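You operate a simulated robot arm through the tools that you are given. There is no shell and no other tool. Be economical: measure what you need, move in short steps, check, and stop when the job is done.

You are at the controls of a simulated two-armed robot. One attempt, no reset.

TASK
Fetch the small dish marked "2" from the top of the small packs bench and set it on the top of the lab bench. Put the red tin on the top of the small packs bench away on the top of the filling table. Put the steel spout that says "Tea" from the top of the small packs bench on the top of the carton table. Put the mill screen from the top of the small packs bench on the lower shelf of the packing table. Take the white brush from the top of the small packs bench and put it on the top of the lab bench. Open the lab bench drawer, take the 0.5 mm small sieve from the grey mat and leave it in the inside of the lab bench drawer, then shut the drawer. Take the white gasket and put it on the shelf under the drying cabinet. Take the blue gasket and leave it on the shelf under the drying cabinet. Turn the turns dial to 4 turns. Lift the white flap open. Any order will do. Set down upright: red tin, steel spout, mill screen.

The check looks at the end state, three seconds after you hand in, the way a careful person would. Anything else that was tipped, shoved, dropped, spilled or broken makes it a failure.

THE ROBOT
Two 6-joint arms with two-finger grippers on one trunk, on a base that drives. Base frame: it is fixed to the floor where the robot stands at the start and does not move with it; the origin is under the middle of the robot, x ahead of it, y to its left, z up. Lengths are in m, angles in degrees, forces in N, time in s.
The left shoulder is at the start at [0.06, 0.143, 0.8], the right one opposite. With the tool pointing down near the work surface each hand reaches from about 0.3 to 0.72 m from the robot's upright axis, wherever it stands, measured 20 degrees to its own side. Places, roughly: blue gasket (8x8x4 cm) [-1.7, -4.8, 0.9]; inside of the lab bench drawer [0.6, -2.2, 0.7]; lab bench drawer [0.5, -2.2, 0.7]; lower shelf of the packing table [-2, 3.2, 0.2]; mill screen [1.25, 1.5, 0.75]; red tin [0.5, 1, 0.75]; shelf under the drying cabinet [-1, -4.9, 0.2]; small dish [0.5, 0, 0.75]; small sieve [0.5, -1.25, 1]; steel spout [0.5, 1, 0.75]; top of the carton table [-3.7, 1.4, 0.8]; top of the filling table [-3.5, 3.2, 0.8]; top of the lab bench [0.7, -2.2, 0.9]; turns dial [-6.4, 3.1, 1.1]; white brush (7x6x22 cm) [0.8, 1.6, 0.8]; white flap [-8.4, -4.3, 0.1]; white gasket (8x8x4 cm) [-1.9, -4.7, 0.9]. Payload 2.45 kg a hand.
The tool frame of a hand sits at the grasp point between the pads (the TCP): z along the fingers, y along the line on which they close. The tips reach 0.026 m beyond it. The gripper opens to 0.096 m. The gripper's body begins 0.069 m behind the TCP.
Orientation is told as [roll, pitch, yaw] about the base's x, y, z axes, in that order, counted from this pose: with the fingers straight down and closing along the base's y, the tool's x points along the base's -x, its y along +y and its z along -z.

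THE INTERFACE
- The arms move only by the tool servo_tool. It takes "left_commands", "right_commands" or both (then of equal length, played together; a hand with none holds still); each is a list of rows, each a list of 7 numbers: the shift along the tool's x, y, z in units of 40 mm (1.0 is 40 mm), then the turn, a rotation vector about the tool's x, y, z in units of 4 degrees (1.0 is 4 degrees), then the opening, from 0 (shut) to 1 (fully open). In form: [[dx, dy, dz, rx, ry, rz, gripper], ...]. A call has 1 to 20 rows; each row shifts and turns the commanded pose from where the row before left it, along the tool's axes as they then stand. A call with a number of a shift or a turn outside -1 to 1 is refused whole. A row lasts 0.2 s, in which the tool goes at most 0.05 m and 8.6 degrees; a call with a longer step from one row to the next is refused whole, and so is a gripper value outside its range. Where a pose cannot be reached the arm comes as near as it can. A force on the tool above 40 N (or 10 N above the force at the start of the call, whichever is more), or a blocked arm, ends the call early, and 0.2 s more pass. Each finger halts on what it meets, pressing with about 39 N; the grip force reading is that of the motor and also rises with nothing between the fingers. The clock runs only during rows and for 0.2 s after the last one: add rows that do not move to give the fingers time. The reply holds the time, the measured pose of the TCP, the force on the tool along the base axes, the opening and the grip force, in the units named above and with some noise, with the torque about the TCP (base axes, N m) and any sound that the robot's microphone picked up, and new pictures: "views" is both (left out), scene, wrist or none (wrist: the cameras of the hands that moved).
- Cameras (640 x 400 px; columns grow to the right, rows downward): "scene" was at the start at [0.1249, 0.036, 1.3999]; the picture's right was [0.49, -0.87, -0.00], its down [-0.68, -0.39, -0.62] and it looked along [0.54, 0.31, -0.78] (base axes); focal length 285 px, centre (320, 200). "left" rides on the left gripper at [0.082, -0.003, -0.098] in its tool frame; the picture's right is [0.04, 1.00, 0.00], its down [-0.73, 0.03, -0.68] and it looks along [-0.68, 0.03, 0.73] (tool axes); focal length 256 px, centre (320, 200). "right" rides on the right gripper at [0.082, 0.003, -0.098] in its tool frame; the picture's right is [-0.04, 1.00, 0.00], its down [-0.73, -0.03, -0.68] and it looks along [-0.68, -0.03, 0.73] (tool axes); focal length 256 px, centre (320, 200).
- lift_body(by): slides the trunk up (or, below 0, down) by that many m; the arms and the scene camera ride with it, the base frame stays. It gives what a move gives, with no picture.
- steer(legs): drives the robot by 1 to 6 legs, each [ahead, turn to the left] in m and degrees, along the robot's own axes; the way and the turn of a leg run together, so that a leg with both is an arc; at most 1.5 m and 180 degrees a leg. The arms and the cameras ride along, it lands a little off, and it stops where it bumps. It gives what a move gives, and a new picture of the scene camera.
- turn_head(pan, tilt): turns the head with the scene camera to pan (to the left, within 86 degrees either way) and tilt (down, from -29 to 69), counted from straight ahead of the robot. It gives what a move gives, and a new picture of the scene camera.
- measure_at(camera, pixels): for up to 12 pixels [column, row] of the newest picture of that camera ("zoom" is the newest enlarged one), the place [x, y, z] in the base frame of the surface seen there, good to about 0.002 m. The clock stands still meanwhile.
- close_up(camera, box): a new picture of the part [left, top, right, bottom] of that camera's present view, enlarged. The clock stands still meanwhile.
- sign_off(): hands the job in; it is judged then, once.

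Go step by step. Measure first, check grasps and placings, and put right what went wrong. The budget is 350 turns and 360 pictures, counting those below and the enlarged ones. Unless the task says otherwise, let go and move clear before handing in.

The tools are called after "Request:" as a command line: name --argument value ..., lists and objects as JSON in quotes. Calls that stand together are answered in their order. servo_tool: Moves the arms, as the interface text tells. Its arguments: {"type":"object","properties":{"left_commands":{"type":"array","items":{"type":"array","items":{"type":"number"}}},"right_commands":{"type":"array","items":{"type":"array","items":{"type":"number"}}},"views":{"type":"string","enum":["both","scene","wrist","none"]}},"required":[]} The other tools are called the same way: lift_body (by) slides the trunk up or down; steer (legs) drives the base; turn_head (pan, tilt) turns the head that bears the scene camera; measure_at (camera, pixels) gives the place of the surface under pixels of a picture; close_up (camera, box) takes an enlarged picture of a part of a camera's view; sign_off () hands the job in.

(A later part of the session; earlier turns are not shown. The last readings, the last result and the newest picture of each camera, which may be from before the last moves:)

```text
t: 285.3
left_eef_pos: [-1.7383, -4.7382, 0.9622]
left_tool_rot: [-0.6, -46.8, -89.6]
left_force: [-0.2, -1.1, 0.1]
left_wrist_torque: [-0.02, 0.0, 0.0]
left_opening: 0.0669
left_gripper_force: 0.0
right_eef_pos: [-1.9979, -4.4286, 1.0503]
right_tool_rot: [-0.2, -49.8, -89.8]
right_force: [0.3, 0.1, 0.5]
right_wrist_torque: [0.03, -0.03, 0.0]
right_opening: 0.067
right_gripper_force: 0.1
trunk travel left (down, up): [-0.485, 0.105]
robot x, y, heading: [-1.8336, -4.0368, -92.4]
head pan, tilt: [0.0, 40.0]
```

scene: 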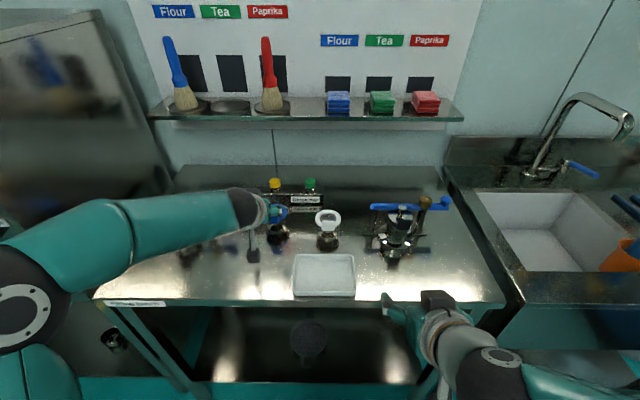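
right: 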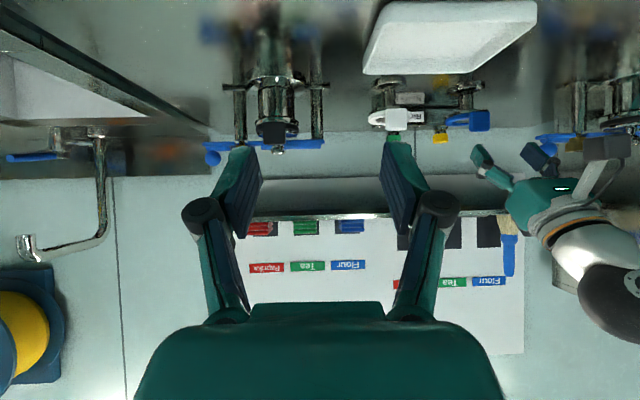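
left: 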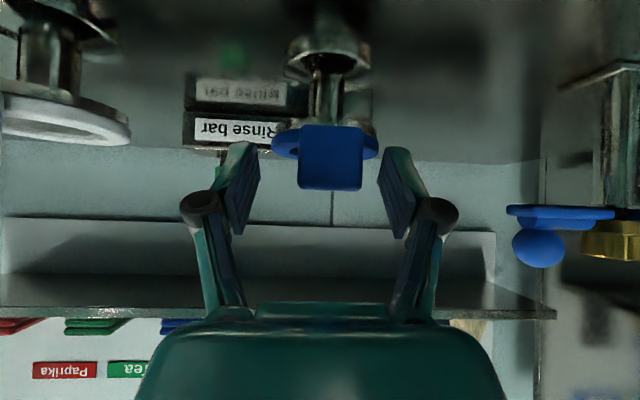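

Request:
servo_tool --left_commands '[[0, 0.08, 0, 0, 0, 0, 0.7], [0, 0, 0, 0, 0, 0, 0.3], [0, 0, 0, 0, 0, 0, 0], [0, 0, 0, 0, 0, 0, 0], [0, 0, 0, 0, 0, 0, 0], [-0.2, 0, -0.18, 0, 0, 0, 0], [-0.4, 0, -0.37, 0, 0, 0, 0], [-0.5, 0, -0.47, 0, 0, 0, 0]]' --views "wrist"

```text
t: 287.1
left_eef_pos: [-1.7358, -4.7373, 1.0243]
left_tool_rot: [-0.7, -46.7, -89.7]
left_force: [-0.8, 0.2, -0.4]
left_wrist_torque: [0.01, 0.02, -0.02]
left_opening: 0.0324
left_gripper_force: 39.1
right_eef_pos: [-1.999, -4.4274, 1.0506]
right_tool_rot: [-0.1, -49.9, -89.8]
right_force: [0.7, 0.6, -0.3]
right_wrist_torque: [-0.02, -0.06, -0.02]
right_opening: 0.067
right_gripper_force: 0.1
trunk travel left (down, up): [-0.485, 0.105]
robot x, y, heading: [-1.8342, -4.0414, -92.1]
head pan, tilt: [0.0, 40.0]
```

left: 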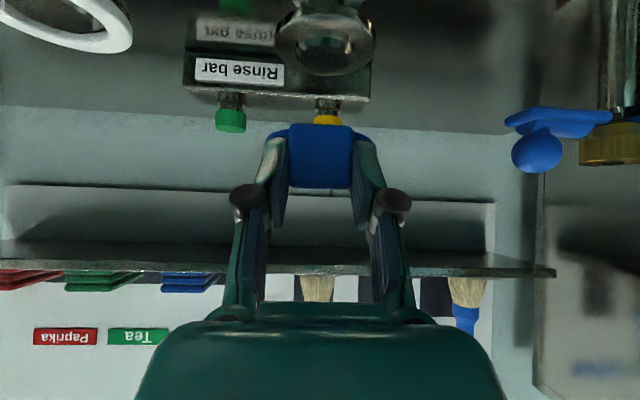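

Blue gasket is held (0.032, 39 N) and off its stand. Left retracts and moves aside while the right goes to the white tab's pre-grasp.

Request:
servo_tool --left_commands '[[-0.5, 0, -0.47, 0, 0, 0, 0], [0.5, 0, -0.6, 0, 0, 0, 0], [0.6, 0, -0.65, 0, 0, 0, 0], [0.6, 0, -0.65, 0, 0, 0, 0], [0.6, 0, -0.65, 0, 0, 0, 0], [0.6, 0, -0.65, 0, 0, 0, 0], [0.6, 0, -0.65, 0, 0, 0, 0], [0, 0.9, 0, 0, 0, 0, 0], [0, 0.9, 0, 0, 0, 0, 0], [0, 0.9, 0, 0, 0, 0, 0], [0, 0.9, 0, 0, 0, 0, 0], [0, 0, 0, 0, 0, 0, 0], [0, 0, 0, 0, 0, 0, 0], [0, 0, 0, 0, 0, 0, 0], [0, 0, 0, 0, 0, 0, 0], [0, 0, 0, 0, 0, 0, 0], [0, 0, 0, 0, 0, 0, 0], [0, 0, 0, 0, 0, 0, 0], [0, 0, 0, 0, 0, 0, 0]]' --right_commands '[[0, 0, 0, 0, 0, 0, 0.7], [0, 0, 0, 0, 0, 0, 0.7], [0, 0, 0, 0, 0, 0, 0.7], [0, 0, 0, 0, 0, 0, 0.7], [0, 0, 0, 0, 0, 0, 0.7], [0, 0, 0, 0, 0, 0, 0.7], [0, 0, 0, 0, 0, 0, 0.7], [0, 0, 0, 0, 0, 0, 0.7], [0, 0.95, 0, 0, 0, 0, 0.7], [0, 0.95, 0, 0, 0, 0, 0.7], [0, 0.94, 0, 0, 0, 0, 0.7], [-0.477, 0, 0.868, 0, 0, 0, 0.7], [-0.477, 0, 0.868, 0, 0, 0, 0.7], [-0.477, 0, 0.868, 0, 0, 0, 0.7], [-0.477, 0, 0.868, 0, 0, 0, 0.7], [-0.477, 0, 0.868, 0, 0, 0, 0.7], [-0.477, 0, 0.868, 0, 0, 0, 0.7], [0, 0, 0, 0, 0, 0, 0.7], [0, 0, 0, 0, 0, 0, 0.7]]' --views "wrist"

```text
t: 291.1
left_eef_pos: [-1.593, -4.5267, 1.0542]
left_tool_rot: [-0.7, -46.7, -89.7]
left_force: [0.4, -0.5, 0.8]
left_wrist_torque: [-0.02, 0.05, -0.03]
left_opening: 0.0324
left_gripper_force: 38.9
right_eef_pos: [-1.8839, -4.6591, 1.0039]
right_tool_rot: [-0.1, -49.8, -89.8]
right_force: [0.2, -0.2, -1.0]
right_wrist_torque: [0.01, -0.01, -0.02]
right_opening: 0.0671
right_gripper_force: 0.1
trunk travel left (down, up): [-0.485, 0.105]
robot x, y, heading: [-1.8369, -4.0388, -92.2]
head pan, tilt: [0.0, 40.0]
```

right: 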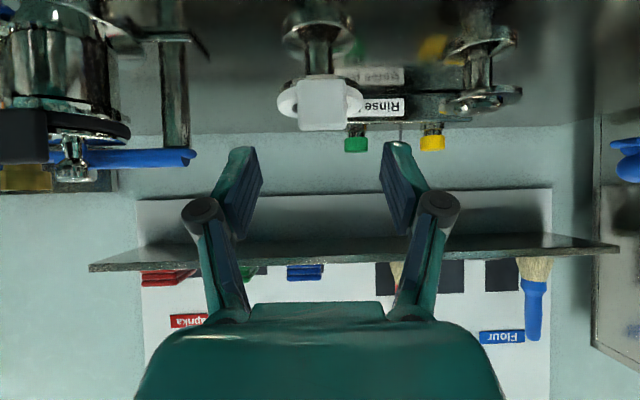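
left: 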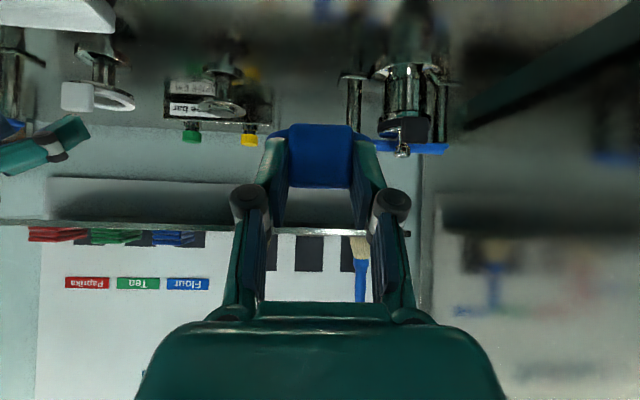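

White tab is centred at (322,105). Advance 62 mm along the tool, close and lift.

Request:
servo_tool --right_commands '[[0, 0, 0.5, 0, 0, 0, 0.7], [0, 0, 0.5, 0, 0, 0, 0.7], [0, 0, 0.4, 0, 0, 0, 0.7], [0, 0, 0.18, 0, 0, 0, 0.7], [0, 0, 0, 0, 0, 0, 0.3], [0, 0, 0, 0, 0, 0, 0], [0, 0, 0, 0, 0, 0, 0], [0, 0, 0, 0, 0, 0, 0], [-0.2, 0, -0.17, 0, 0, 0, 0], [-0.4, 0, -0.34, 0, 0, 0, 0], [-0.5, 0, -0.42, 0, 0, 0, 0]]' --views "wrist"

```text
t: 293.5
left_eef_pos: [-1.5929, -4.5263, 1.0552]
left_tool_rot: [-0.7, -46.8, -89.7]
left_force: [-0.3, 0.5, -0.4]
left_wrist_torque: [0.02, 0.06, 0.03]
left_opening: 0.0324
left_gripper_force: 39.0
right_eef_pos: [-1.8892, -4.7071, 1.0224]
right_tool_rot: [-0.3, -49.9, -89.7]
right_force: [-1.1, -0.7, -0.1]
right_wrist_torque: [0.03, 0.03, 0.02]
right_opening: 0.0319
right_gripper_force: 38.8
trunk travel left (down, up): [-0.485, 0.105]
robot x, y, heading: [-1.8345, -4.0393, -92.3]
head pan, tilt: [0.0, 40.0]
```

right: 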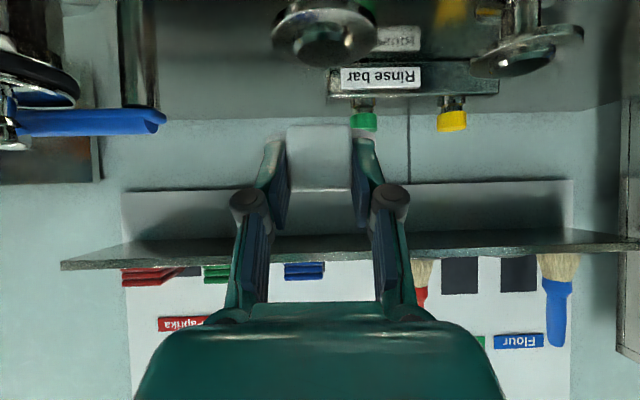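

Both gaskets held. Retract the right hand and drive over to the drying cabinet.

Request:
servo_tool --right_commands '[[-0.4, 0, -0.4, 0, 0, 0, 0], [0.5, 0, -0.65, 0, 0, 0, 0], [0.6, 0, -0.7, 0, 0, 0, 0], [0.6, 0, -0.7, 0, 0, 0, 0], [0.6, 0, -0.7, 0, 0, 0, 0], [0.6, 0, -0.7, 0, 0, 0, 0], [0, 0, 0, 0, 0, 0, 0]]' --views "none"

Request:
steer --legs '[[-0.3, 0], [0, 40]]'

Request:
steer --legs '[[0, 40], [0.8, 0]]'

Request:
steer --legs '[[0, -40]]'

Request:
steer --legs '[[0, -40]]'

```text
t: 295.1
left_eef_pos: [-1.593, -4.5267, 1.0547]
left_tool_rot: [-0.6, -46.7, -89.7]
left_force: [0.2, -0.3, -0.4]
left_wrist_torque: [0.01, 0.01, 0.04]
left_opening: 0.0325
left_gripper_force: 39.3
right_eef_pos: [-1.8868, -4.5264, 1.043]
right_tool_rot: [-0.1, -50.0, -89.8]
right_force: [0.8, -0.1, 0.7]
right_wrist_torque: [0.01, 0.0, 0.01]
right_opening: 0.0318
right_gripper_force: 39.0
trunk travel left (down, up): [-0.485, 0.105]
robot x, y, heading: [-1.8374, -4.0379, -92.4]
head pan, tilt: [0.0, 40.0]
```

```text
t: 298.8
left_eef_pos: [-1.3585, -4.0119, 1.0537]
left_tool_rot: [-0.9, -46.8, -56.1]
left_force: [0.7, 0.5, 0.3]
left_wrist_torque: [0.01, 0.06, 0.0]
left_opening: 0.0327
left_gripper_force: 39.2
right_eef_pos: [-1.6035, -4.1725, 1.0448]
right_tool_rot: [-0.3, -49.9, -56.4]
right_force: [0.5, -0.6, -1.6]
right_wrist_torque: [0.03, 0.0, -0.04]
right_opening: 0.0319
right_gripper_force: 39.5
trunk travel left (down, up): [-0.485, 0.105]
robot x, y, heading: [-1.8415, -3.7458, -59.2]
head pan, tilt: [0.0, 40.0]
stopped in leg 2: the robot was blocked; the commanded pose is now the measured one
```

scene: 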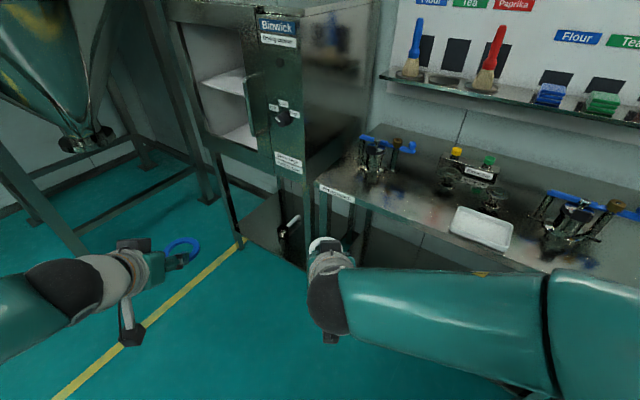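

```text
t: 300.8
left_eef_pos: [-1.2911, -3.7405, 1.0563]
left_tool_rot: [-1.0, -46.8, -26.5]
left_force: [-0.3, -0.2, -0.7]
left_wrist_torque: [-0.05, -0.03, -0.02]
left_opening: 0.0322
left_gripper_force: 39.2
right_eef_pos: [-1.4259, -4.0017, 1.0449]
right_tool_rot: [-0.2, -49.9, -27.0]
right_force: [0.6, -0.1, -1.6]
right_wrist_torque: [0.02, 0.01, -0.03]
right_opening: 0.0322
right_gripper_force: 38.6
trunk travel left (down, up): [-0.485, 0.105]
robot x, y, heading: [-1.848, -3.7646, -29.5]
head pan, tilt: [0.0, 40.0]
stopped in leg 1: the robot was blocked; the commanded pose is now the measured one
```

scene: 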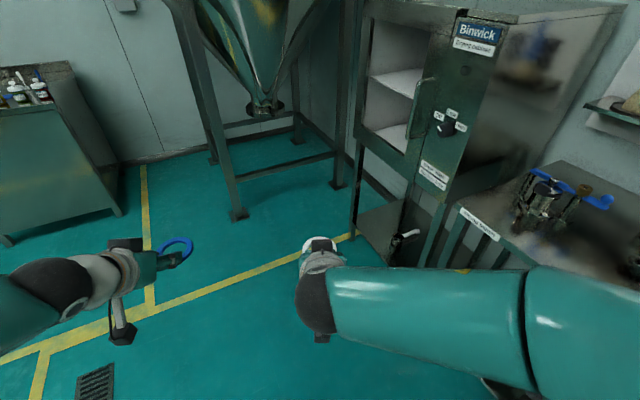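

```text
t: 302.7
left_eef_pos: [-1.3469, -4.0071, 1.0568]
left_tool_rot: [-0.9, -46.7, -54.9]
left_force: [-0.5, 0.8, -0.4]
left_wrist_torque: [0.0, -0.02, 0.0]
left_opening: 0.0327
left_gripper_force: 38.7
right_eef_pos: [-1.5887, -4.1737, 1.0458]
right_tool_rot: [-0.2, -49.8, -55.2]
right_force: [0.6, 0.0, 0.5]
right_wrist_torque: [0.02, 0.01, 0.03]
right_opening: 0.032
right_gripper_force: 38.5
trunk travel left (down, up): [-0.485, 0.105]
robot x, y, heading: [-1.8397, -3.7524, -57.4]
head pan, tilt: [0.0, 40.0]
stopped in leg 1: the robot was blocked; the commanded pose is now the measured one
```

scene: 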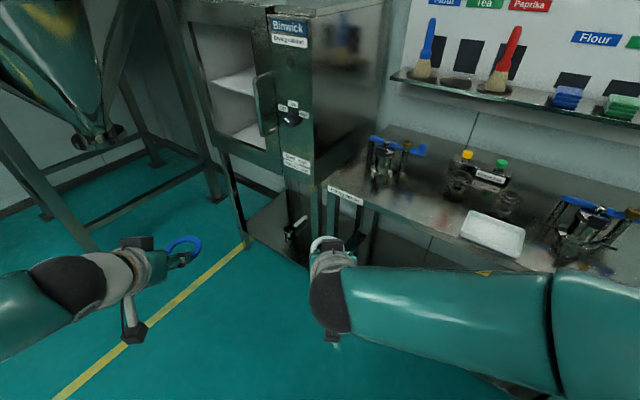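

```text
t: 304.8
left_eef_pos: [-1.5668, -4.239, 1.0574]
left_tool_rot: [-0.9, -46.8, -88.2]
left_force: [0.4, -0.3, -0.6]
left_wrist_torque: [-0.01, -0.03, 0.03]
left_opening: 0.0324
left_gripper_force: 38.9
right_eef_pos: [-1.8599, -4.2438, 1.0454]
right_tool_rot: [0.0, -49.8, -88.5]
right_force: [0.2, 0.0, -0.3]
right_wrist_torque: [0.03, -0.04, -0.01]
right_opening: 0.0321
right_gripper_force: 39.1
trunk travel left (down, up): [-0.485, 0.105]
robot x, y, heading: [-1.8167, -3.7533, -91.0]
head pan, tilt: [0.0, 40.0]
stopped in leg 1: the robot was blocked; the commanded pose is now the measured one
```

scene: 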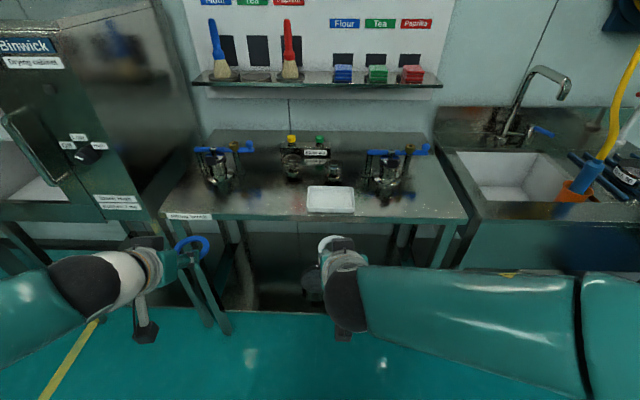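

Larger turns stall with stretched arms, so I use small ones: turn left in 20° pieces, drive 0.8 m, and turn back.

Request:
steer --legs '[[0, 20], [0, 20], [0, 20], [0, 20], [0.8, 0], [0, -20]]'

```text
t: 307.4
left_eef_pos: [-1.3396, -4.0113, 1.0569]
left_tool_rot: [-1.0, -46.9, -53.9]
left_force: [0.5, 0.8, -0.1]
left_wrist_torque: [-0.02, -0.01, 0.0]
left_opening: 0.0325
left_gripper_force: 38.9
right_eef_pos: [-1.5813, -4.1828, 1.0473]
right_tool_rot: [-0.3, -49.8, -54.4]
right_force: [0.6, 0.4, -0.2]
right_wrist_torque: [-0.03, 0.02, 0.0]
right_opening: 0.0322
right_gripper_force: 38.9
trunk travel left (down, up): [-0.485, 0.105]
robot x, y, heading: [-1.8358, -3.7634, -56.7]
head pan, tilt: [0.0, 40.0]
stopped in leg 2: the robot was blocked; the commanded pose is now the measured one
```

scene: 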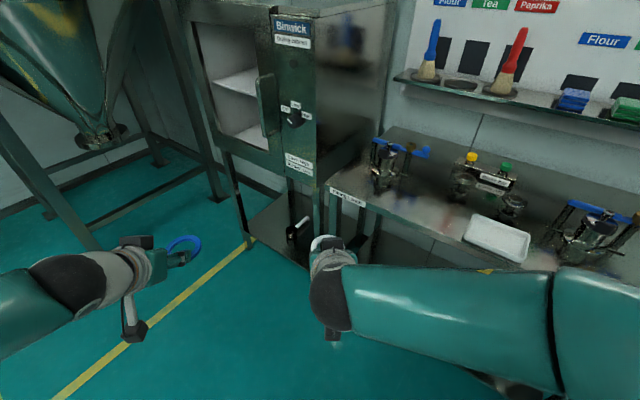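

Request:
steer --legs '[[0, 28]]'

Request:
steer --legs '[[0, 26]]'

Request:
steer --legs '[[0.8, 0]]'

Request:
steer --legs '[[0, -28]]'

Request:
steer --legs '[[0, -28]]'

Request:
steer --legs '[[0, -28]]'

```text
t: 309.3
left_eef_pos: [-1.2804, -3.7583, 1.0589]
left_tool_rot: [-1.2, -46.7, -26.4]
left_force: [0.3, 0.8, 0.6]
left_wrist_torque: [0.01, 0.03, -0.02]
left_opening: 0.0325
left_gripper_force: 39.1
right_eef_pos: [-1.4145, -4.0184, 1.0481]
right_tool_rot: [-0.3, -49.8, -26.9]
right_force: [0.2, 0.9, -0.3]
right_wrist_torque: [-0.02, 0.04, -0.04]
right_opening: 0.0324
right_gripper_force: 39.0
trunk travel left (down, up): [-0.485, 0.105]
robot x, y, heading: [-1.8397, -3.7774, -29.2]
head pan, tilt: [0.0, 40.0]
stopped in leg 1: the robot was blocked; the commanded pose is now the measured one
```

scene: 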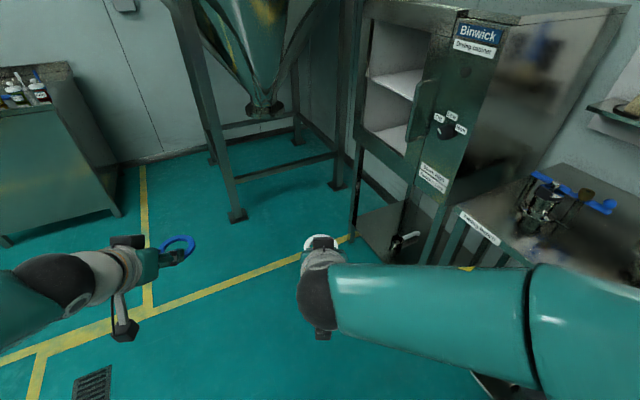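

```text
t: 311.1
left_eef_pos: [-1.3367, -3.5268, 1.0587]
left_tool_rot: [-1.2, -46.8, -1.7]
left_force: [0.2, 0.0, 0.1]
left_wrist_torque: [-0.05, -0.02, -0.01]
left_opening: 0.0326
left_gripper_force: 39.3
right_eef_pos: [-1.3495, -3.8213, 1.0475]
right_tool_rot: [-0.2, -49.9, -2.4]
right_force: [0.0, 0.3, -0.7]
right_wrist_torque: [0.01, 0.0, 0.01]
right_opening: 0.0325
right_gripper_force: 38.9
trunk travel left (down, up): [-0.485, 0.105]
robot x, y, heading: [-1.8421, -3.7962, -5.0]
head pan, tilt: [0.0, 40.0]
stopped in leg 1: the robot was blocked; the commanded pose is now the measured one
```

scene: 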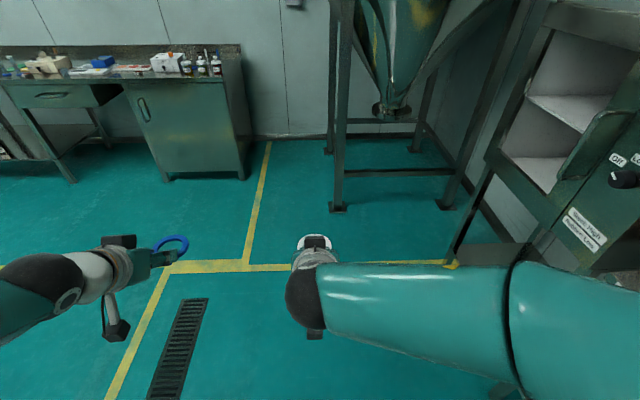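

```text
t: 315.5
left_eef_pos: [-0.5439, -3.593, 1.059]
left_tool_rot: [-1.2, -46.8, -1.5]
left_force: [-0.1, -0.2, -0.3]
left_wrist_torque: [0.01, 0.01, 0.0]
left_opening: 0.0325
left_gripper_force: 38.8
right_eef_pos: [-0.5572, -3.8866, 1.0482]
right_tool_rot: [-0.2, -49.8, -2.4]
right_force: [-0.6, 0.3, 0.3]
right_wrist_torque: [0.0, 0.0, 0.01]
right_opening: 0.0325
right_gripper_force: 39.0
trunk travel left (down, up): [-0.485, 0.105]
robot x, y, heading: [-1.0509, -3.8564, -4.7]
head pan, tilt: [0.0, 40.0]
```

scene: 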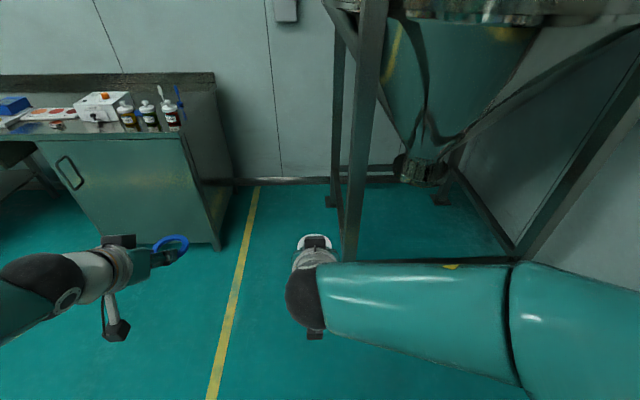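

```text
t: 317.2
left_eef_pos: [-0.4825, -3.8236, 1.0601]
left_tool_rot: [-1.1, -46.8, -25.9]
left_force: [0.6, 0.4, -0.5]
left_wrist_torque: [0.02, 0.0, 0.01]
left_opening: 0.0326
left_gripper_force: 38.9
right_eef_pos: [-0.6153, -4.0852, 1.0514]
right_tool_rot: [0.0, -50.0, -26.7]
right_force: [-0.2, -0.5, -0.4]
right_wrist_torque: [0.04, 0.01, 0.0]
right_opening: 0.0327
right_gripper_force: 39.1
trunk travel left (down, up): [-0.485, 0.105]
robot x, y, heading: [-1.0431, -3.8451, -28.5]
head pan, tilt: [0.0, 40.0]
stopped in leg 1: the robot was blocked; the commanded pose is now the measured one
```

scene: 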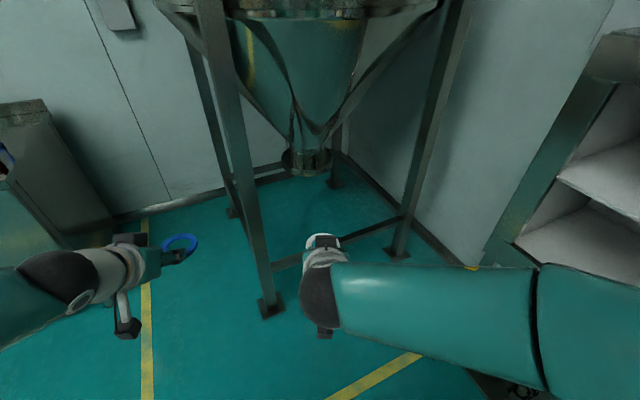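

```text
t: 319.2
left_eef_pos: [-0.5327, -4.0811, 1.0598]
left_tool_rot: [-1.1, -46.8, -53.0]
left_force: [0.3, -0.2, 0.0]
left_wrist_torque: [0.02, 0.02, 0.03]
left_opening: 0.0323
left_gripper_force: 38.4
right_eef_pos: [-0.7707, -4.2539, 1.052]
right_tool_rot: [0.0, -49.9, -54.0]
right_force: [-0.3, -0.6, -1.4]
right_wrist_torque: [-0.02, 0.0, -0.01]
right_opening: 0.0326
right_gripper_force: 38.7
trunk travel left (down, up): [-0.485, 0.105]
robot x, y, heading: [-1.0317, -3.835, -55.7]
head pan, tilt: [0.0, 40.0]
stopped in leg 1: the robot was blocked; the commanded pose is now the measured one
```

scene: 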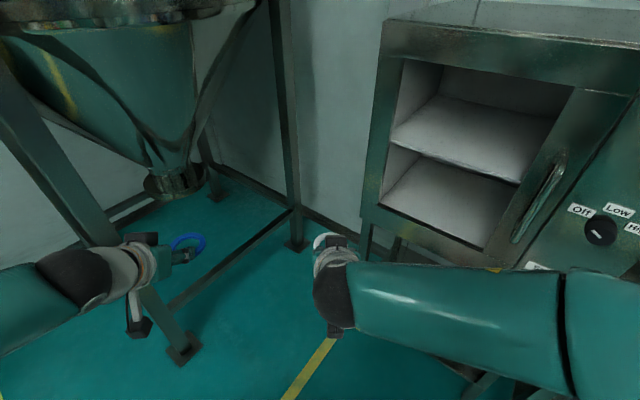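

```text
t: 321.4
left_eef_pos: [-0.7104, -4.2892, 1.0611]
left_tool_rot: [-1.2, -46.7, -81.2]
left_force: [-0.3, -0.4, 0.5]
left_wrist_torque: [0.03, -0.03, 0.02]
left_opening: 0.0324
left_gripper_force: 38.8
right_eef_pos: [-0.9998, -4.329, 1.0517]
right_tool_rot: [0.0, -50.0, -81.9]
right_force: [0.1, -0.4, -0.8]
right_wrist_torque: [0.02, 0.01, 0.06]
right_opening: 0.0326
right_gripper_force: 39.2
trunk travel left (down, up): [-0.485, 0.105]
robot x, y, heading: [-1.0142, -3.8366, -83.7]
head pan, tilt: [0.0, 40.0]
stopped in leg 1: the robot was blocked; the commanded pose is now the measured one
```

scene: 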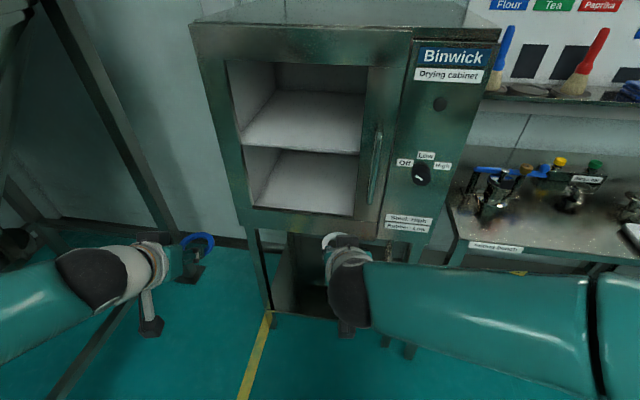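

I'm in front of the cabinet. Now I lower the trunk to the shelf level and look.

Request:
lift_body --by -0.45

Request:
turn_head --pan 0 --tilt 40

```text
refused: -0.45 is not a number from -0.4 to 0.4
```

```text
t: 322.1
left_eef_pos: [-0.7086, -4.2902, 1.0612]
left_tool_rot: [-1.2, -46.8, -81.2]
left_force: [-0.1, 0.1, -0.9]
left_wrist_torque: [0.0, -0.03, 0.01]
left_opening: 0.0327
left_gripper_force: 39.4
right_eef_pos: [-0.9983, -4.3299, 1.0533]
right_tool_rot: [-0.1, -49.9, -82.0]
right_force: [-0.2, 0.9, 0.0]
right_wrist_torque: [0.01, 0.0, -0.03]
right_opening: 0.0322
right_gripper_force: 39.0
trunk travel left (down, up): [-0.485, 0.105]
robot x, y, heading: [-1.0124, -3.8374, -83.6]
head pan, tilt: [0.0, 40.0]
```

scene: 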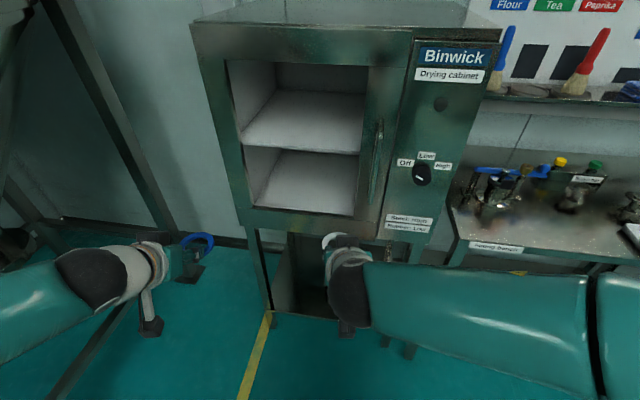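

Request:
lift_body --by -0.4

Request:
turn_head --pan 0 --tilt 35

```text
t: 325.9
left_eef_pos: [-0.7092, -4.2904, 0.6606]
left_tool_rot: [-1.2, -46.8, -81.2]
left_force: [-0.6, -0.2, 0.2]
left_wrist_torque: [0.0, -0.01, 0.01]
left_opening: 0.0325
left_gripper_force: 38.9
right_eef_pos: [-0.9986, -4.3295, 0.6525]
right_tool_rot: [0.0, -50.0, -82.0]
right_force: [0.4, 0.0, -0.4]
right_wrist_torque: [0.01, -0.01, 0.01]
right_opening: 0.0326
right_gripper_force: 39.1
trunk travel left (down, up): [-0.085, 0.505]
robot x, y, heading: [-1.0117, -3.839, -83.4]
head pan, tilt: [0.0, 40.0]
```

```text
t: 326.5
left_eef_pos: [-0.7094, -4.2895, 0.6603]
left_tool_rot: [-1.2, -46.8, -81.1]
left_force: [0.0, -0.2, -0.2]
left_wrist_torque: [0.03, -0.01, 0.01]
left_opening: 0.0325
left_gripper_force: 38.6
right_eef_pos: [-0.999, -4.3301, 0.6522]
right_tool_rot: [-0.1, -50.0, -82.1]
right_force: [-0.6, 0.8, -0.4]
right_wrist_torque: [0.03, -0.02, 0.0]
right_opening: 0.0324
right_gripper_force: 38.9
trunk travel left (down, up): [-0.085, 0.505]
robot x, y, heading: [-1.0134, -3.8373, -83.7]
head pan, tilt: [0.0, 35.0]
```

scene: 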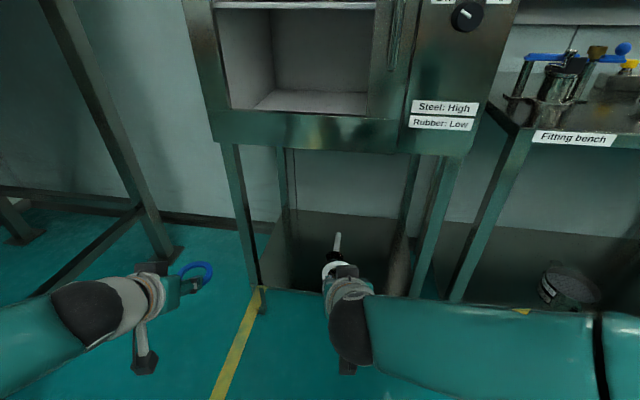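

Request:
close_up --camera "scene" --box '[220, 130, 476, 290]'

Request:
measure_at --camera "scene" --pixels '[[290, 240], [290, 275], [270, 288], [380, 240], [380, 285], [300, 147], [240, 240], [430, 240], [337, 245], [335, 270], [310, 220], [400, 270]]'

```text
2.50 times, centred on (348, 210) of scene
```

zoom: 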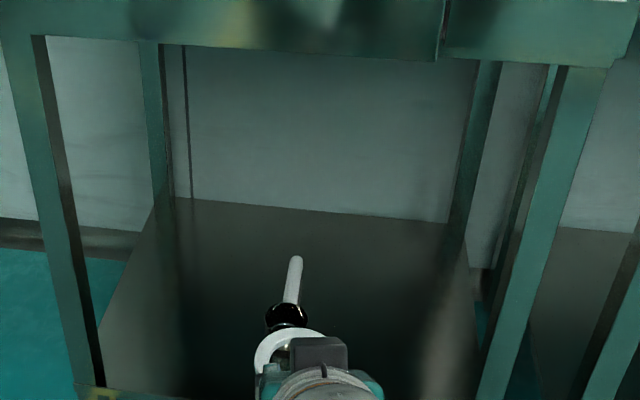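

```text
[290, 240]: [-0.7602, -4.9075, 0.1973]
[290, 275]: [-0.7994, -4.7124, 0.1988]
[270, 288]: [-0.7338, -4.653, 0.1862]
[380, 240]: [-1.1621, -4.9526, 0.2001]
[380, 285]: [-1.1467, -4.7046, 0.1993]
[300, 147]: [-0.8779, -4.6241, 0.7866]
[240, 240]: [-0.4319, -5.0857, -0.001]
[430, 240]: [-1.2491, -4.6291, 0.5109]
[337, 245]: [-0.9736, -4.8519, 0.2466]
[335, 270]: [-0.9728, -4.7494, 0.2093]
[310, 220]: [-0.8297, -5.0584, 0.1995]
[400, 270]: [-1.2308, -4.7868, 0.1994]
```

Shelf z≈0.199, front edge y≈−4.655, x −0.70…−1.24, a white-handled tool at (−0.97,−4.8). I'll aim blue at (−0.83,−4.75) and white at (−1.12,−4.75): shift hands sideways, lower the trunk fully, and drive closer.

Request:
servo_tool --left_commands '[[0, -0.85, 0, 0, 0, 0, 0], [0, -0.85, 0, 0, 0, 0, 0], [0, -0.85, 0, 0, 0, 0, 0]]' --right_commands '[[0, -0.9, 0, 0, 0, 0, 0], [0, -0.9, 0, 0, 0, 0, 0], [0, -0.9, 0, 0, 0, 0, 0]]' --views "none"

Request:
lift_body --by -0.08

Request:
steer --legs '[[0.28, 0]]'

```text
t: 327.3
left_eef_pos: [-0.8103, -4.3045, 0.6632]
left_tool_rot: [-1.2, -46.8, -81.1]
left_force: [0.4, 0.5, -0.3]
left_wrist_torque: [-0.02, 0.01, -0.01]
left_opening: 0.0326
left_gripper_force: 39.6
right_eef_pos: [-1.1038, -4.3458, 0.6518]
right_tool_rot: [0.0, -49.9, -81.9]
right_force: [0.5, 0.1, -0.5]
right_wrist_torque: [-0.04, 0.0, -0.02]
right_opening: 0.0325
right_gripper_force: 39.0
trunk travel left (down, up): [-0.085, 0.505]
robot x, y, heading: [-1.0145, -3.8398, -83.3]
head pan, tilt: [0.0, 35.0]
```

```text
t: 328.5
left_eef_pos: [-0.8088, -4.3035, 0.583]
left_tool_rot: [-1.2, -46.9, -81.3]
left_force: [-0.6, 0.0, -0.9]
left_wrist_torque: [0.02, 0.01, 0.03]
left_opening: 0.0326
left_gripper_force: 39.0
right_eef_pos: [-1.1046, -4.3448, 0.572]
right_tool_rot: [-0.1, -50.0, -82.0]
right_force: [0.5, -0.7, 0.4]
right_wrist_torque: [0.0, -0.03, -0.02]
right_opening: 0.0326
right_gripper_force: 38.8
trunk travel left (down, up): [-0.005, 0.585]
robot x, y, heading: [-1.0153, -3.8382, -83.5]
head pan, tilt: [0.0, 35.0]
```

```text
t: 330.5
left_eef_pos: [-0.7806, -4.5916, 0.5843]
left_tool_rot: [-1.2, -46.8, -81.7]
left_force: [0.1, 0.3, 0.4]
left_wrist_torque: [0.01, 0.02, -0.02]
left_opening: 0.0327
left_gripper_force: 39.1
right_eef_pos: [-1.0772, -4.6316, 0.5721]
right_tool_rot: [0.0, -50.0, -82.4]
right_force: [0.0, 0.6, -0.4]
right_wrist_torque: [0.0, 0.03, -0.01]
right_opening: 0.0323
right_gripper_force: 39.1
trunk travel left (down, up): [-0.005, 0.585]
robot x, y, heading: [-0.9815, -4.1193, -84.0]
head pan, tilt: [0.0, 35.0]
```

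scene: 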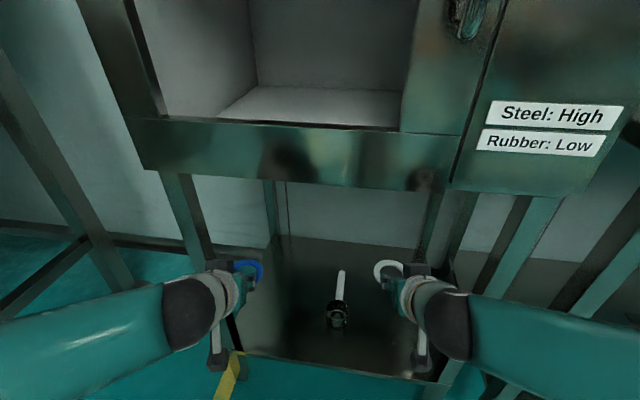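

Clear view: both gaskets point into the shelf space. I'll lower both along diagonals to ~1 cm above the shelf.

Request:
servo_tool --left_commands '[[0.468, -0.184, 0.858, 0, 0, 0, 0], [0.468, -0.184, 0.858, 0, 0, 0, 0], [0.468, -0.184, 0.858, 0, 0, 0, 0], [0.468, -0.184, 0.858, 0, 0, 0, 0], [0.468, -0.184, 0.858, 0, 0, 0, 0], [0.468, -0.184, 0.858, 0, 0, 0, 0], [0.468, -0.184, 0.858, 0, 0, 0, 0], [0.468, -0.184, 0.858, 0, 0, 0, 0], [0.4, -0.184, 0.8, 0, 0, 0, 0], [0, 0, 0, 0, 0, 0, 0]]' --right_commands '[[0.557, -0.147, 0.727, 0, 0, 0, 0], [0.557, -0.147, 0.727, 0, 0, 0, 0], [0.557, -0.147, 0.727, 0, 0, 0, 0], [0.557, -0.147, 0.727, 0, 0, 0, 0], [0.557, -0.147, 0.727, 0, 0, 0, 0], [0.557, -0.147, 0.727, 0, 0, 0, 0], [0.557, -0.147, 0.727, 0, 0, 0, 0], [0.557, -0.147, 0.727, 0, 0, 0, 0], [0.5, -0.147, 0.68, 0, 0, 0, 0], [0, 0, 0, 0, 0, 0, 0]]' --views "scene"

```text
t: 332.7
left_eef_pos: [-0.8335, -4.7096, 0.2561]
left_tool_rot: [-1.2, -46.8, -81.6]
left_force: [0.0, -0.4, 0.8]
left_wrist_torque: [0.04, 0.02, -0.02]
left_opening: 0.0325
left_gripper_force: 38.5
right_eef_pos: [-1.0798, -4.7202, 0.2722]
right_tool_rot: [-1.0, -49.4, -82.3]
right_force: [-0.3, -0.4, -0.9]
right_wrist_torque: [-0.02, 0.03, 0.01]
right_opening: 0.0329
right_gripper_force: 39.0
right hand out of reach, approached as far as the arm can: row 7, 8, 9
trunk travel left (down, up): [-0.005, 0.585]
robot x, y, heading: [-0.9832, -4.1219, -83.8]
head pan, tilt: [0.0, 35.0]
```

scene: 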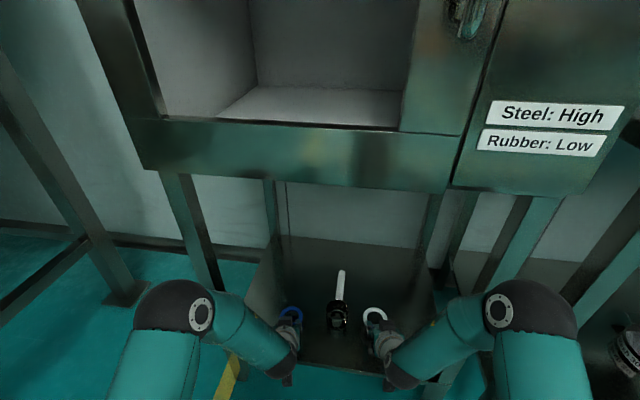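

Request:
servo_tool --left_commands '[[0.15, 0, 0.14, 0, 0, 0, 0], [0.1, 0, 0.09, 0, 0, 0, 0], [0.07, 0, 0.07, 0, 0, 0, 0], [0, 0, 0, 0, 0, 0, 0]]' --right_commands '[[-0.3, 0, 0.4, 0, 0, 0, 0], [0.2, 0, 0.2, 0, 0, 0, 0], [0.2, 0, 0.2, 0, 0, 0, 0], [0, 0, 0, 0, 0, 0, 0]]' --views "wrist"

```text
t: 333.7
left_eef_pos: [-0.8351, -4.7113, 0.2358]
left_tool_rot: [-1.0, -46.7, -81.7]
left_force: [0.0, 0.4, -0.1]
left_wrist_torque: [0.0, -0.01, 0.02]
left_opening: 0.0326
left_gripper_force: 38.7
right_eef_pos: [-1.0712, -4.7407, 0.2537]
right_tool_rot: [-0.6, -49.7, -82.3]
right_force: [-0.6, 1.0, -0.4]
right_wrist_torque: [0.01, -0.01, 0.04]
right_opening: 0.0326
right_gripper_force: 39.0
right hand out of reach, approached as far as the arm can: row 3
trunk travel left (down, up): [-0.005, 0.585]
robot x, y, heading: [-0.9825, -4.1214, -84.1]
head pan, tilt: [0.0, 35.0]
```

right: 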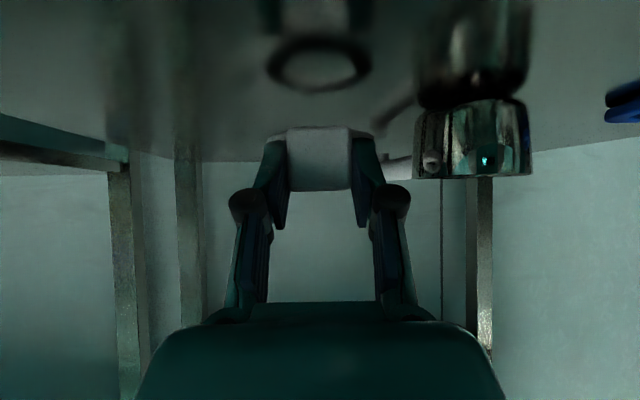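
left: 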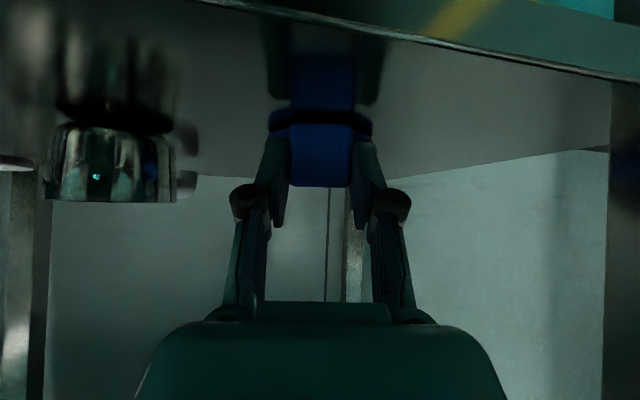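

Request:
servo_tool --left_commands '[[0.06, 0, 0.055, 0, 0, 0, 0], [0.04, 0, 0.035, 0, 0, 0, 0], [0, 0, 0, 0, 0, 0, 0], [0, 0, 0, 0, 0, 0, 0]]' --right_commands '[[-0.1, 0, 0.5, 0, 0, 0, 0], [0.1, 0, 0.2, 0, 0, 0, 0], [0.1, 0, 0.1, 0, 0, 0, 0], [0, 0, 0, 0, 0, 0, 0]]' --views "none"

```text
t: 334.7
left_eef_pos: [-0.8353, -4.7118, 0.2339]
left_tool_rot: [-1.1, -47.2, -81.6]
left_force: [-2.6, 6.5, 23.6]
left_wrist_torque: [-0.37, -0.43, 0.03]
left_opening: 0.0326
left_gripper_force: 39.0
right_eef_pos: [-1.0668, -4.7618, 0.2329]
right_tool_rot: [-0.6, -49.7, -82.4]
right_force: [0.2, -1.0, 0.1]
right_wrist_torque: [0.03, -0.01, 0.03]
right_opening: 0.0325
right_gripper_force: 38.8
right hand out of reach, approached as far as the arm can: row 3
trunk travel left (down, up): [-0.005, 0.585]
robot x, y, heading: [-0.9815, -4.1217, -84.1]
head pan, tilt: [0.0, 35.0]
```

Left touches the shelf (24 N). Ease and open the left, retract along the tool; lower the right a bit more.

Request:
servo_tool --left_commands '[[-0.03, 0, -0.03, 0, 0, 0, 0], [0, 0, 0, 0, 0, 0, 0.5], [0, 0, 0, 0, 0, 0, 0.6], [0, 0, 0, 0, 0, 0, 0.6], [0, 0, -0.5, 0, 0, 0, 0.6], [0, 0, -0.9, 0, 0, 0, 0.6], [0, 0, -0.9, 0, 0, 0, 0.6], [0, 0, -0.9, 0, 0, 0, 0.6]]' --right_commands '[[0.04, 0, 0.05, 0, 0, 0, 0], [0, 0, 0, 0, 0, 0, 0], [0, 0, 0, 0, 0, 0, 0], [0, 0, 0, 0, 0, 0, 0], [0, 0, 0, 0, 0, 0, 0], [0, 0, 0, 0, 0, 0, 0], [0, 0, 0, 0, 0, 0, 0], [0, 0, 0, 0, 0, 0, 0]]' --views "wrist"

```text
t: 336.5
left_eef_pos: [-0.8494, -4.6145, 0.3227]
left_tool_rot: [-1.2, -46.8, -81.6]
left_force: [0.2, -0.1, -0.3]
left_wrist_torque: [0.02, -0.01, 0.01]
left_opening: 0.0574
left_gripper_force: 0.1
right_eef_pos: [-1.0644, -4.7632, 0.2308]
right_tool_rot: [-0.6, -49.8, -82.3]
right_force: [-3.6, 0.0, 11.5]
right_wrist_torque: [-0.33, -0.14, -0.14]
right_opening: 0.0324
right_gripper_force: 39.2
trunk travel left (down, up): [-0.005, 0.585]
robot x, y, heading: [-0.98, -4.1178, -83.8]
head pan, tilt: [0.0, 35.0]
```

right: 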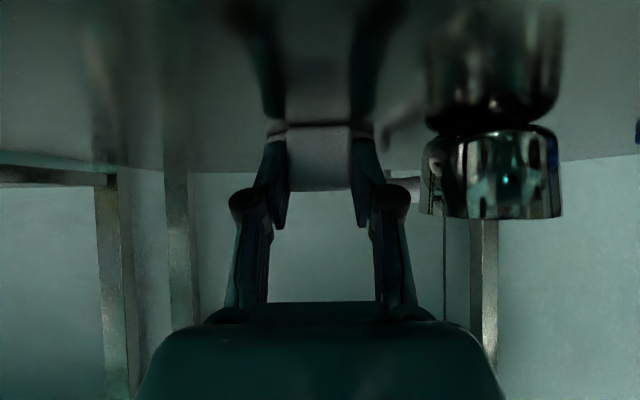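
left: 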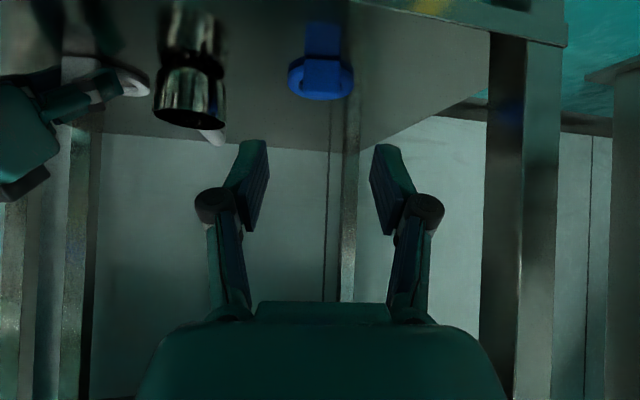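

Blue lies flat on the shelf. Release white likewise.

Request:
servo_tool --right_commands '[[-0.02, 0, -0.02, 0, 0, 0, 0], [0, 0, 0, 0, 0, 0, 0.45], [0, 0, 0, 0, 0, 0, 0.5], [0, 0, 0, 0, 0, 0, 0.5], [0, 0, -0.5, 0, 0, 0, 0.5], [0, 0, -0.9, 0, 0, 0, 0.5], [0, 0, -0.9, 0, 0, 0, 0.5], [0, 0, -0.9, 0, 0, 0, 0.5], [0, 0, -0.9, 0, 0, 0, 0.5]]' --views "both"

```text
t: 338.5
left_eef_pos: [-0.8485, -4.6153, 0.3212]
left_tool_rot: [-1.1, -46.7, -81.6]
left_force: [0.1, 0.1, -0.1]
left_wrist_torque: [0.0, 0.03, -0.01]
left_opening: 0.0575
left_gripper_force: 0.0
right_eef_pos: [-1.082, -4.638, 0.3364]
right_tool_rot: [0.0, -50.0, -82.4]
right_force: [0.4, -0.4, 0.1]
right_wrist_torque: [-0.01, 0.01, -0.02]
right_opening: 0.0482
right_gripper_force: 0.1
trunk travel left (down, up): [-0.005, 0.585]
robot x, y, heading: [-0.9819, -4.1253, -84.0]
head pan, tilt: [0.0, 35.0]
```

scene: 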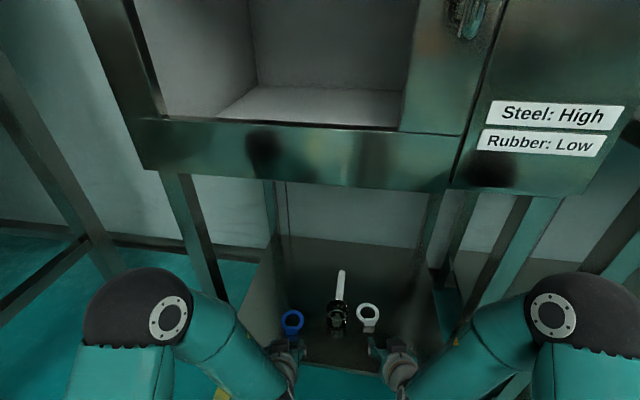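
right: 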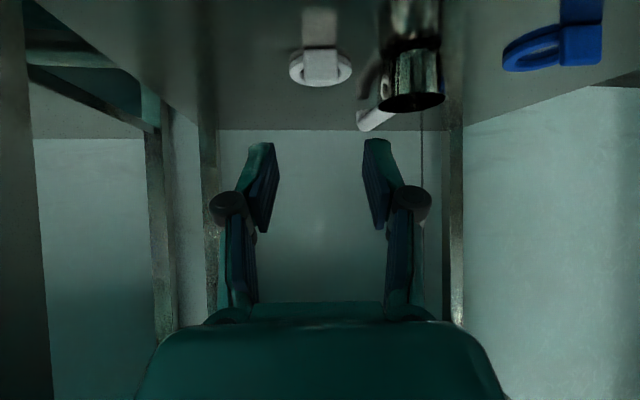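

Both gaskets rest flat on the shelf under the drying cabinet. Back out, raise the trunk, level the hands and look toward the far side where the flap is.

Request:
steer --legs '[[-0.5, 0]]'

Request:
lift_body --by 0.4

Request:
servo_tool --left_commands '[[0, 0, 0, 0, 1, 0, 0.6], [0, 0, 0, 0, 1, 0, 0.6], [0, 0, 0, 0, 1, 0, 0.6], [0, 0, 0, 0, 1, 0, 0.6], [0, 0, 0, 0, 1, 0, 0.6], [0, 0, 0, 0, 1, 0, 0.6], [0, 0, 0, 0, 1, 0, 0.6], [0, 0, 0, 0, 1, 0, 0.6], [0, 0, 0, 0, 1, 0, 0.6], [0, 0, 0, 0, 1, 0, 0.6], [0, 0, 0, 0, 1, 0, 0.6], [0.5, 0, -0.8, 0, 0.7, 0, 0.6], [0.5, 0, -0.8, 0, 0, 0, 0.6], [0.5, 0, -0.8, 0, 0, 0, 0.6], [0.5, 0, -0.8, 0, 0, 0, 0.6], [0.5, 0, -0.8, 0, 0, 0, 0.6]]' --right_commands '[[0, 0, 0, 0, 1, 0, 0.6], [0, 0, 0, 0, 1, 0, 0.6], [0, 0, 0, 0, 1, 0, 0.6], [0, 0, 0, 0, 1, 0, 0.6], [0, 0, 0, 0, 1, 0, 0.6], [0, 0, 0, 0, 1, 0, 0.6], [0, 0, 0, 0, 1, 0, 0.6], [0, 0, 0, 0, 1, 0, 0.6], [0, 0, 0, 0, 1, 0, 0.6], [0, 0, 0, 0, 1, 0, 0.6], [0, 0, 0, 0, 1, 0, 0.6], [0.5, 0, -0.8, 0, 1, 0, 0.6], [0.5, 0, -0.8, 0, 0.5, 0, 0.6], [0.5, 0, -0.8, 0, 0, 0, 0.6], [0.5, 0, -0.8, 0, 0, 0, 0.6], [0.5, 0, -0.8, 0, 0, 0, 0.6]]' --views "none"

Request:
turn_head --pan -80 --tilt 20

```text
t: 341.6
left_eef_pos: [-0.9035, -4.1062, 0.3213]
left_tool_rot: [-1.3, -46.7, -81.6]
left_force: [0.1, 0.0, 0.4]
left_wrist_torque: [0.02, -0.02, 0.0]
left_opening: 0.0576
left_gripper_force: 0.1
right_eef_pos: [-1.1367, -4.1282, 0.3363]
right_tool_rot: [-0.1, -50.0, -82.5]
right_force: [-0.4, -0.2, -0.5]
right_wrist_torque: [0.0, -0.01, 0.0]
right_opening: 0.0481
right_gripper_force: 0.0
trunk travel left (down, up): [-0.005, 0.585]
robot x, y, heading: [-1.0348, -3.62, -84.2]
head pan, tilt: [0.0, 35.0]
```

scene: 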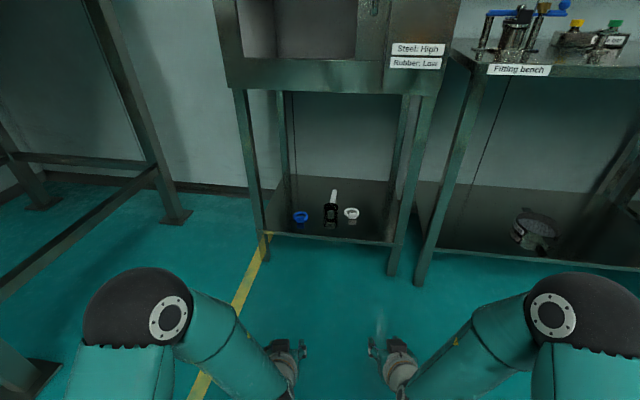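

```text
t: 345.4
left_eef_pos: [-0.9031, -4.1057, 0.7232]
left_tool_rot: [-1.2, -46.7, -81.7]
left_force: [-0.1, 0.1, -0.1]
left_wrist_torque: [-0.03, -0.02, 0.03]
left_opening: 0.0575
left_gripper_force: 0.0
right_eef_pos: [-1.137, -4.1284, 0.7369]
right_tool_rot: [-0.1, -50.0, -82.5]
right_force: [0.6, -0.1, 0.3]
right_wrist_torque: [0.0, 0.03, 0.0]
right_opening: 0.048
right_gripper_force: 0.1
trunk travel left (down, up): [-0.405, 0.185]
robot x, y, heading: [-1.0354, -3.6131, -84.1]
head pan, tilt: [0.0, 35.0]
```

```text
t: 348.8
left_eef_pos: [-0.9118, -4.0029, 0.8837]
left_tool_rot: [-0.8, 0.0, -82.6]
left_force: [-0.4, -0.5, 0.4]
left_wrist_torque: [-0.06, 0.01, 0.0]
left_opening: 0.0574
left_gripper_force: 0.1
right_eef_pos: [-1.1484, -4.0252, 0.8912]
right_tool_rot: [-0.1, 0.0, -82.5]
right_force: [-0.5, -0.1, 0.2]
right_wrist_torque: [-0.02, -0.02, 0.02]
right_opening: 0.0576
right_gripper_force: 0.2
trunk travel left (down, up): [-0.405, 0.185]
robot x, y, heading: [-1.0366, -3.6127, -84.0]
head pan, tilt: [0.0, 35.0]
```

```text
t: 350.3
left_eef_pos: [-0.9141, -4.0039, 0.8828]
left_tool_rot: [-0.8, 0.0, -82.5]
left_force: [0.1, 1.0, -0.3]
left_wrist_torque: [0.01, 0.04, 0.01]
left_opening: 0.0576
left_gripper_force: 0.2
right_eef_pos: [-1.1495, -4.0268, 0.8897]
right_tool_rot: [-0.1, -0.1, -82.7]
right_force: [-0.5, 0.3, 0.2]
right_wrist_torque: [-0.04, -0.05, -0.03]
right_opening: 0.0578
right_gripper_force: 0.0
trunk travel left (down, up): [-0.405, 0.185]
robot x, y, heading: [-1.0319, -3.6136, -84.3]
head pan, tilt: [-80.0, 20.0]
```

scene: 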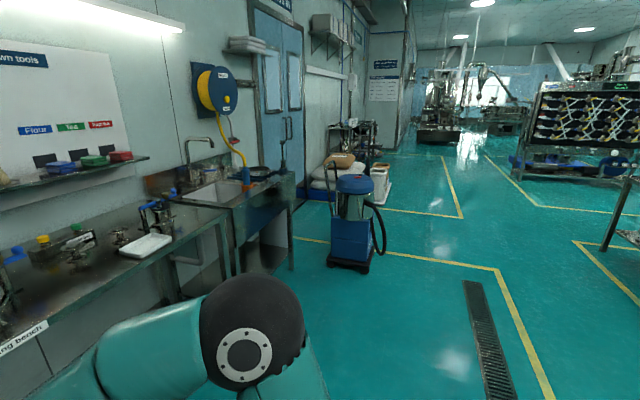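

The way west is open. I'll measure obstacles (vacuum at (350,260), pallet (325,195), machines).

Request:
measure_at --camera "scene" --pixels '[[348, 268], [375, 235], [310, 200], [382, 205], [440, 225], [395, 160], [420, 143], [440, 185], [520, 180], [605, 250], [580, 245], [480, 140]]'

Request:
close_up --camera "scene" --box '[300, 80, 560, 240]'

```text
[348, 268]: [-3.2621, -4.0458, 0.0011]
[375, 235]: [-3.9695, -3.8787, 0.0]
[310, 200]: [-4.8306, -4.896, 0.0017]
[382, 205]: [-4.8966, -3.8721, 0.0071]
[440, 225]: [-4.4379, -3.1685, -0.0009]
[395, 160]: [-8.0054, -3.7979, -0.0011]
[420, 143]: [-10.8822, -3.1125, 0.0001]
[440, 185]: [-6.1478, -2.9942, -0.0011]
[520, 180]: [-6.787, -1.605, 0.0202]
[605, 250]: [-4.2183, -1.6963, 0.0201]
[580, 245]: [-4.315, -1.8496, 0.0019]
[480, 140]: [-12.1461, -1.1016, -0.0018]
```

```text
2.46 times, centred on (430, 160) of scene
```

zoom: 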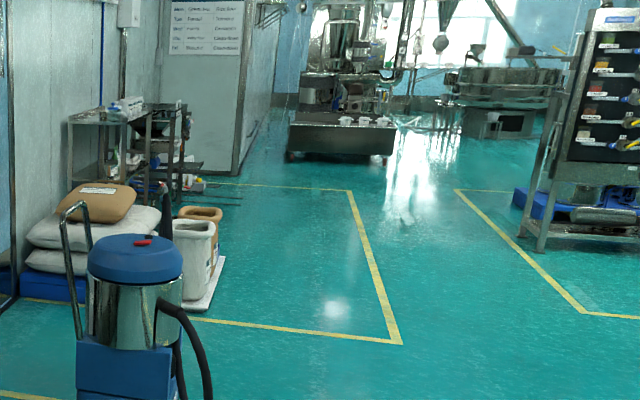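

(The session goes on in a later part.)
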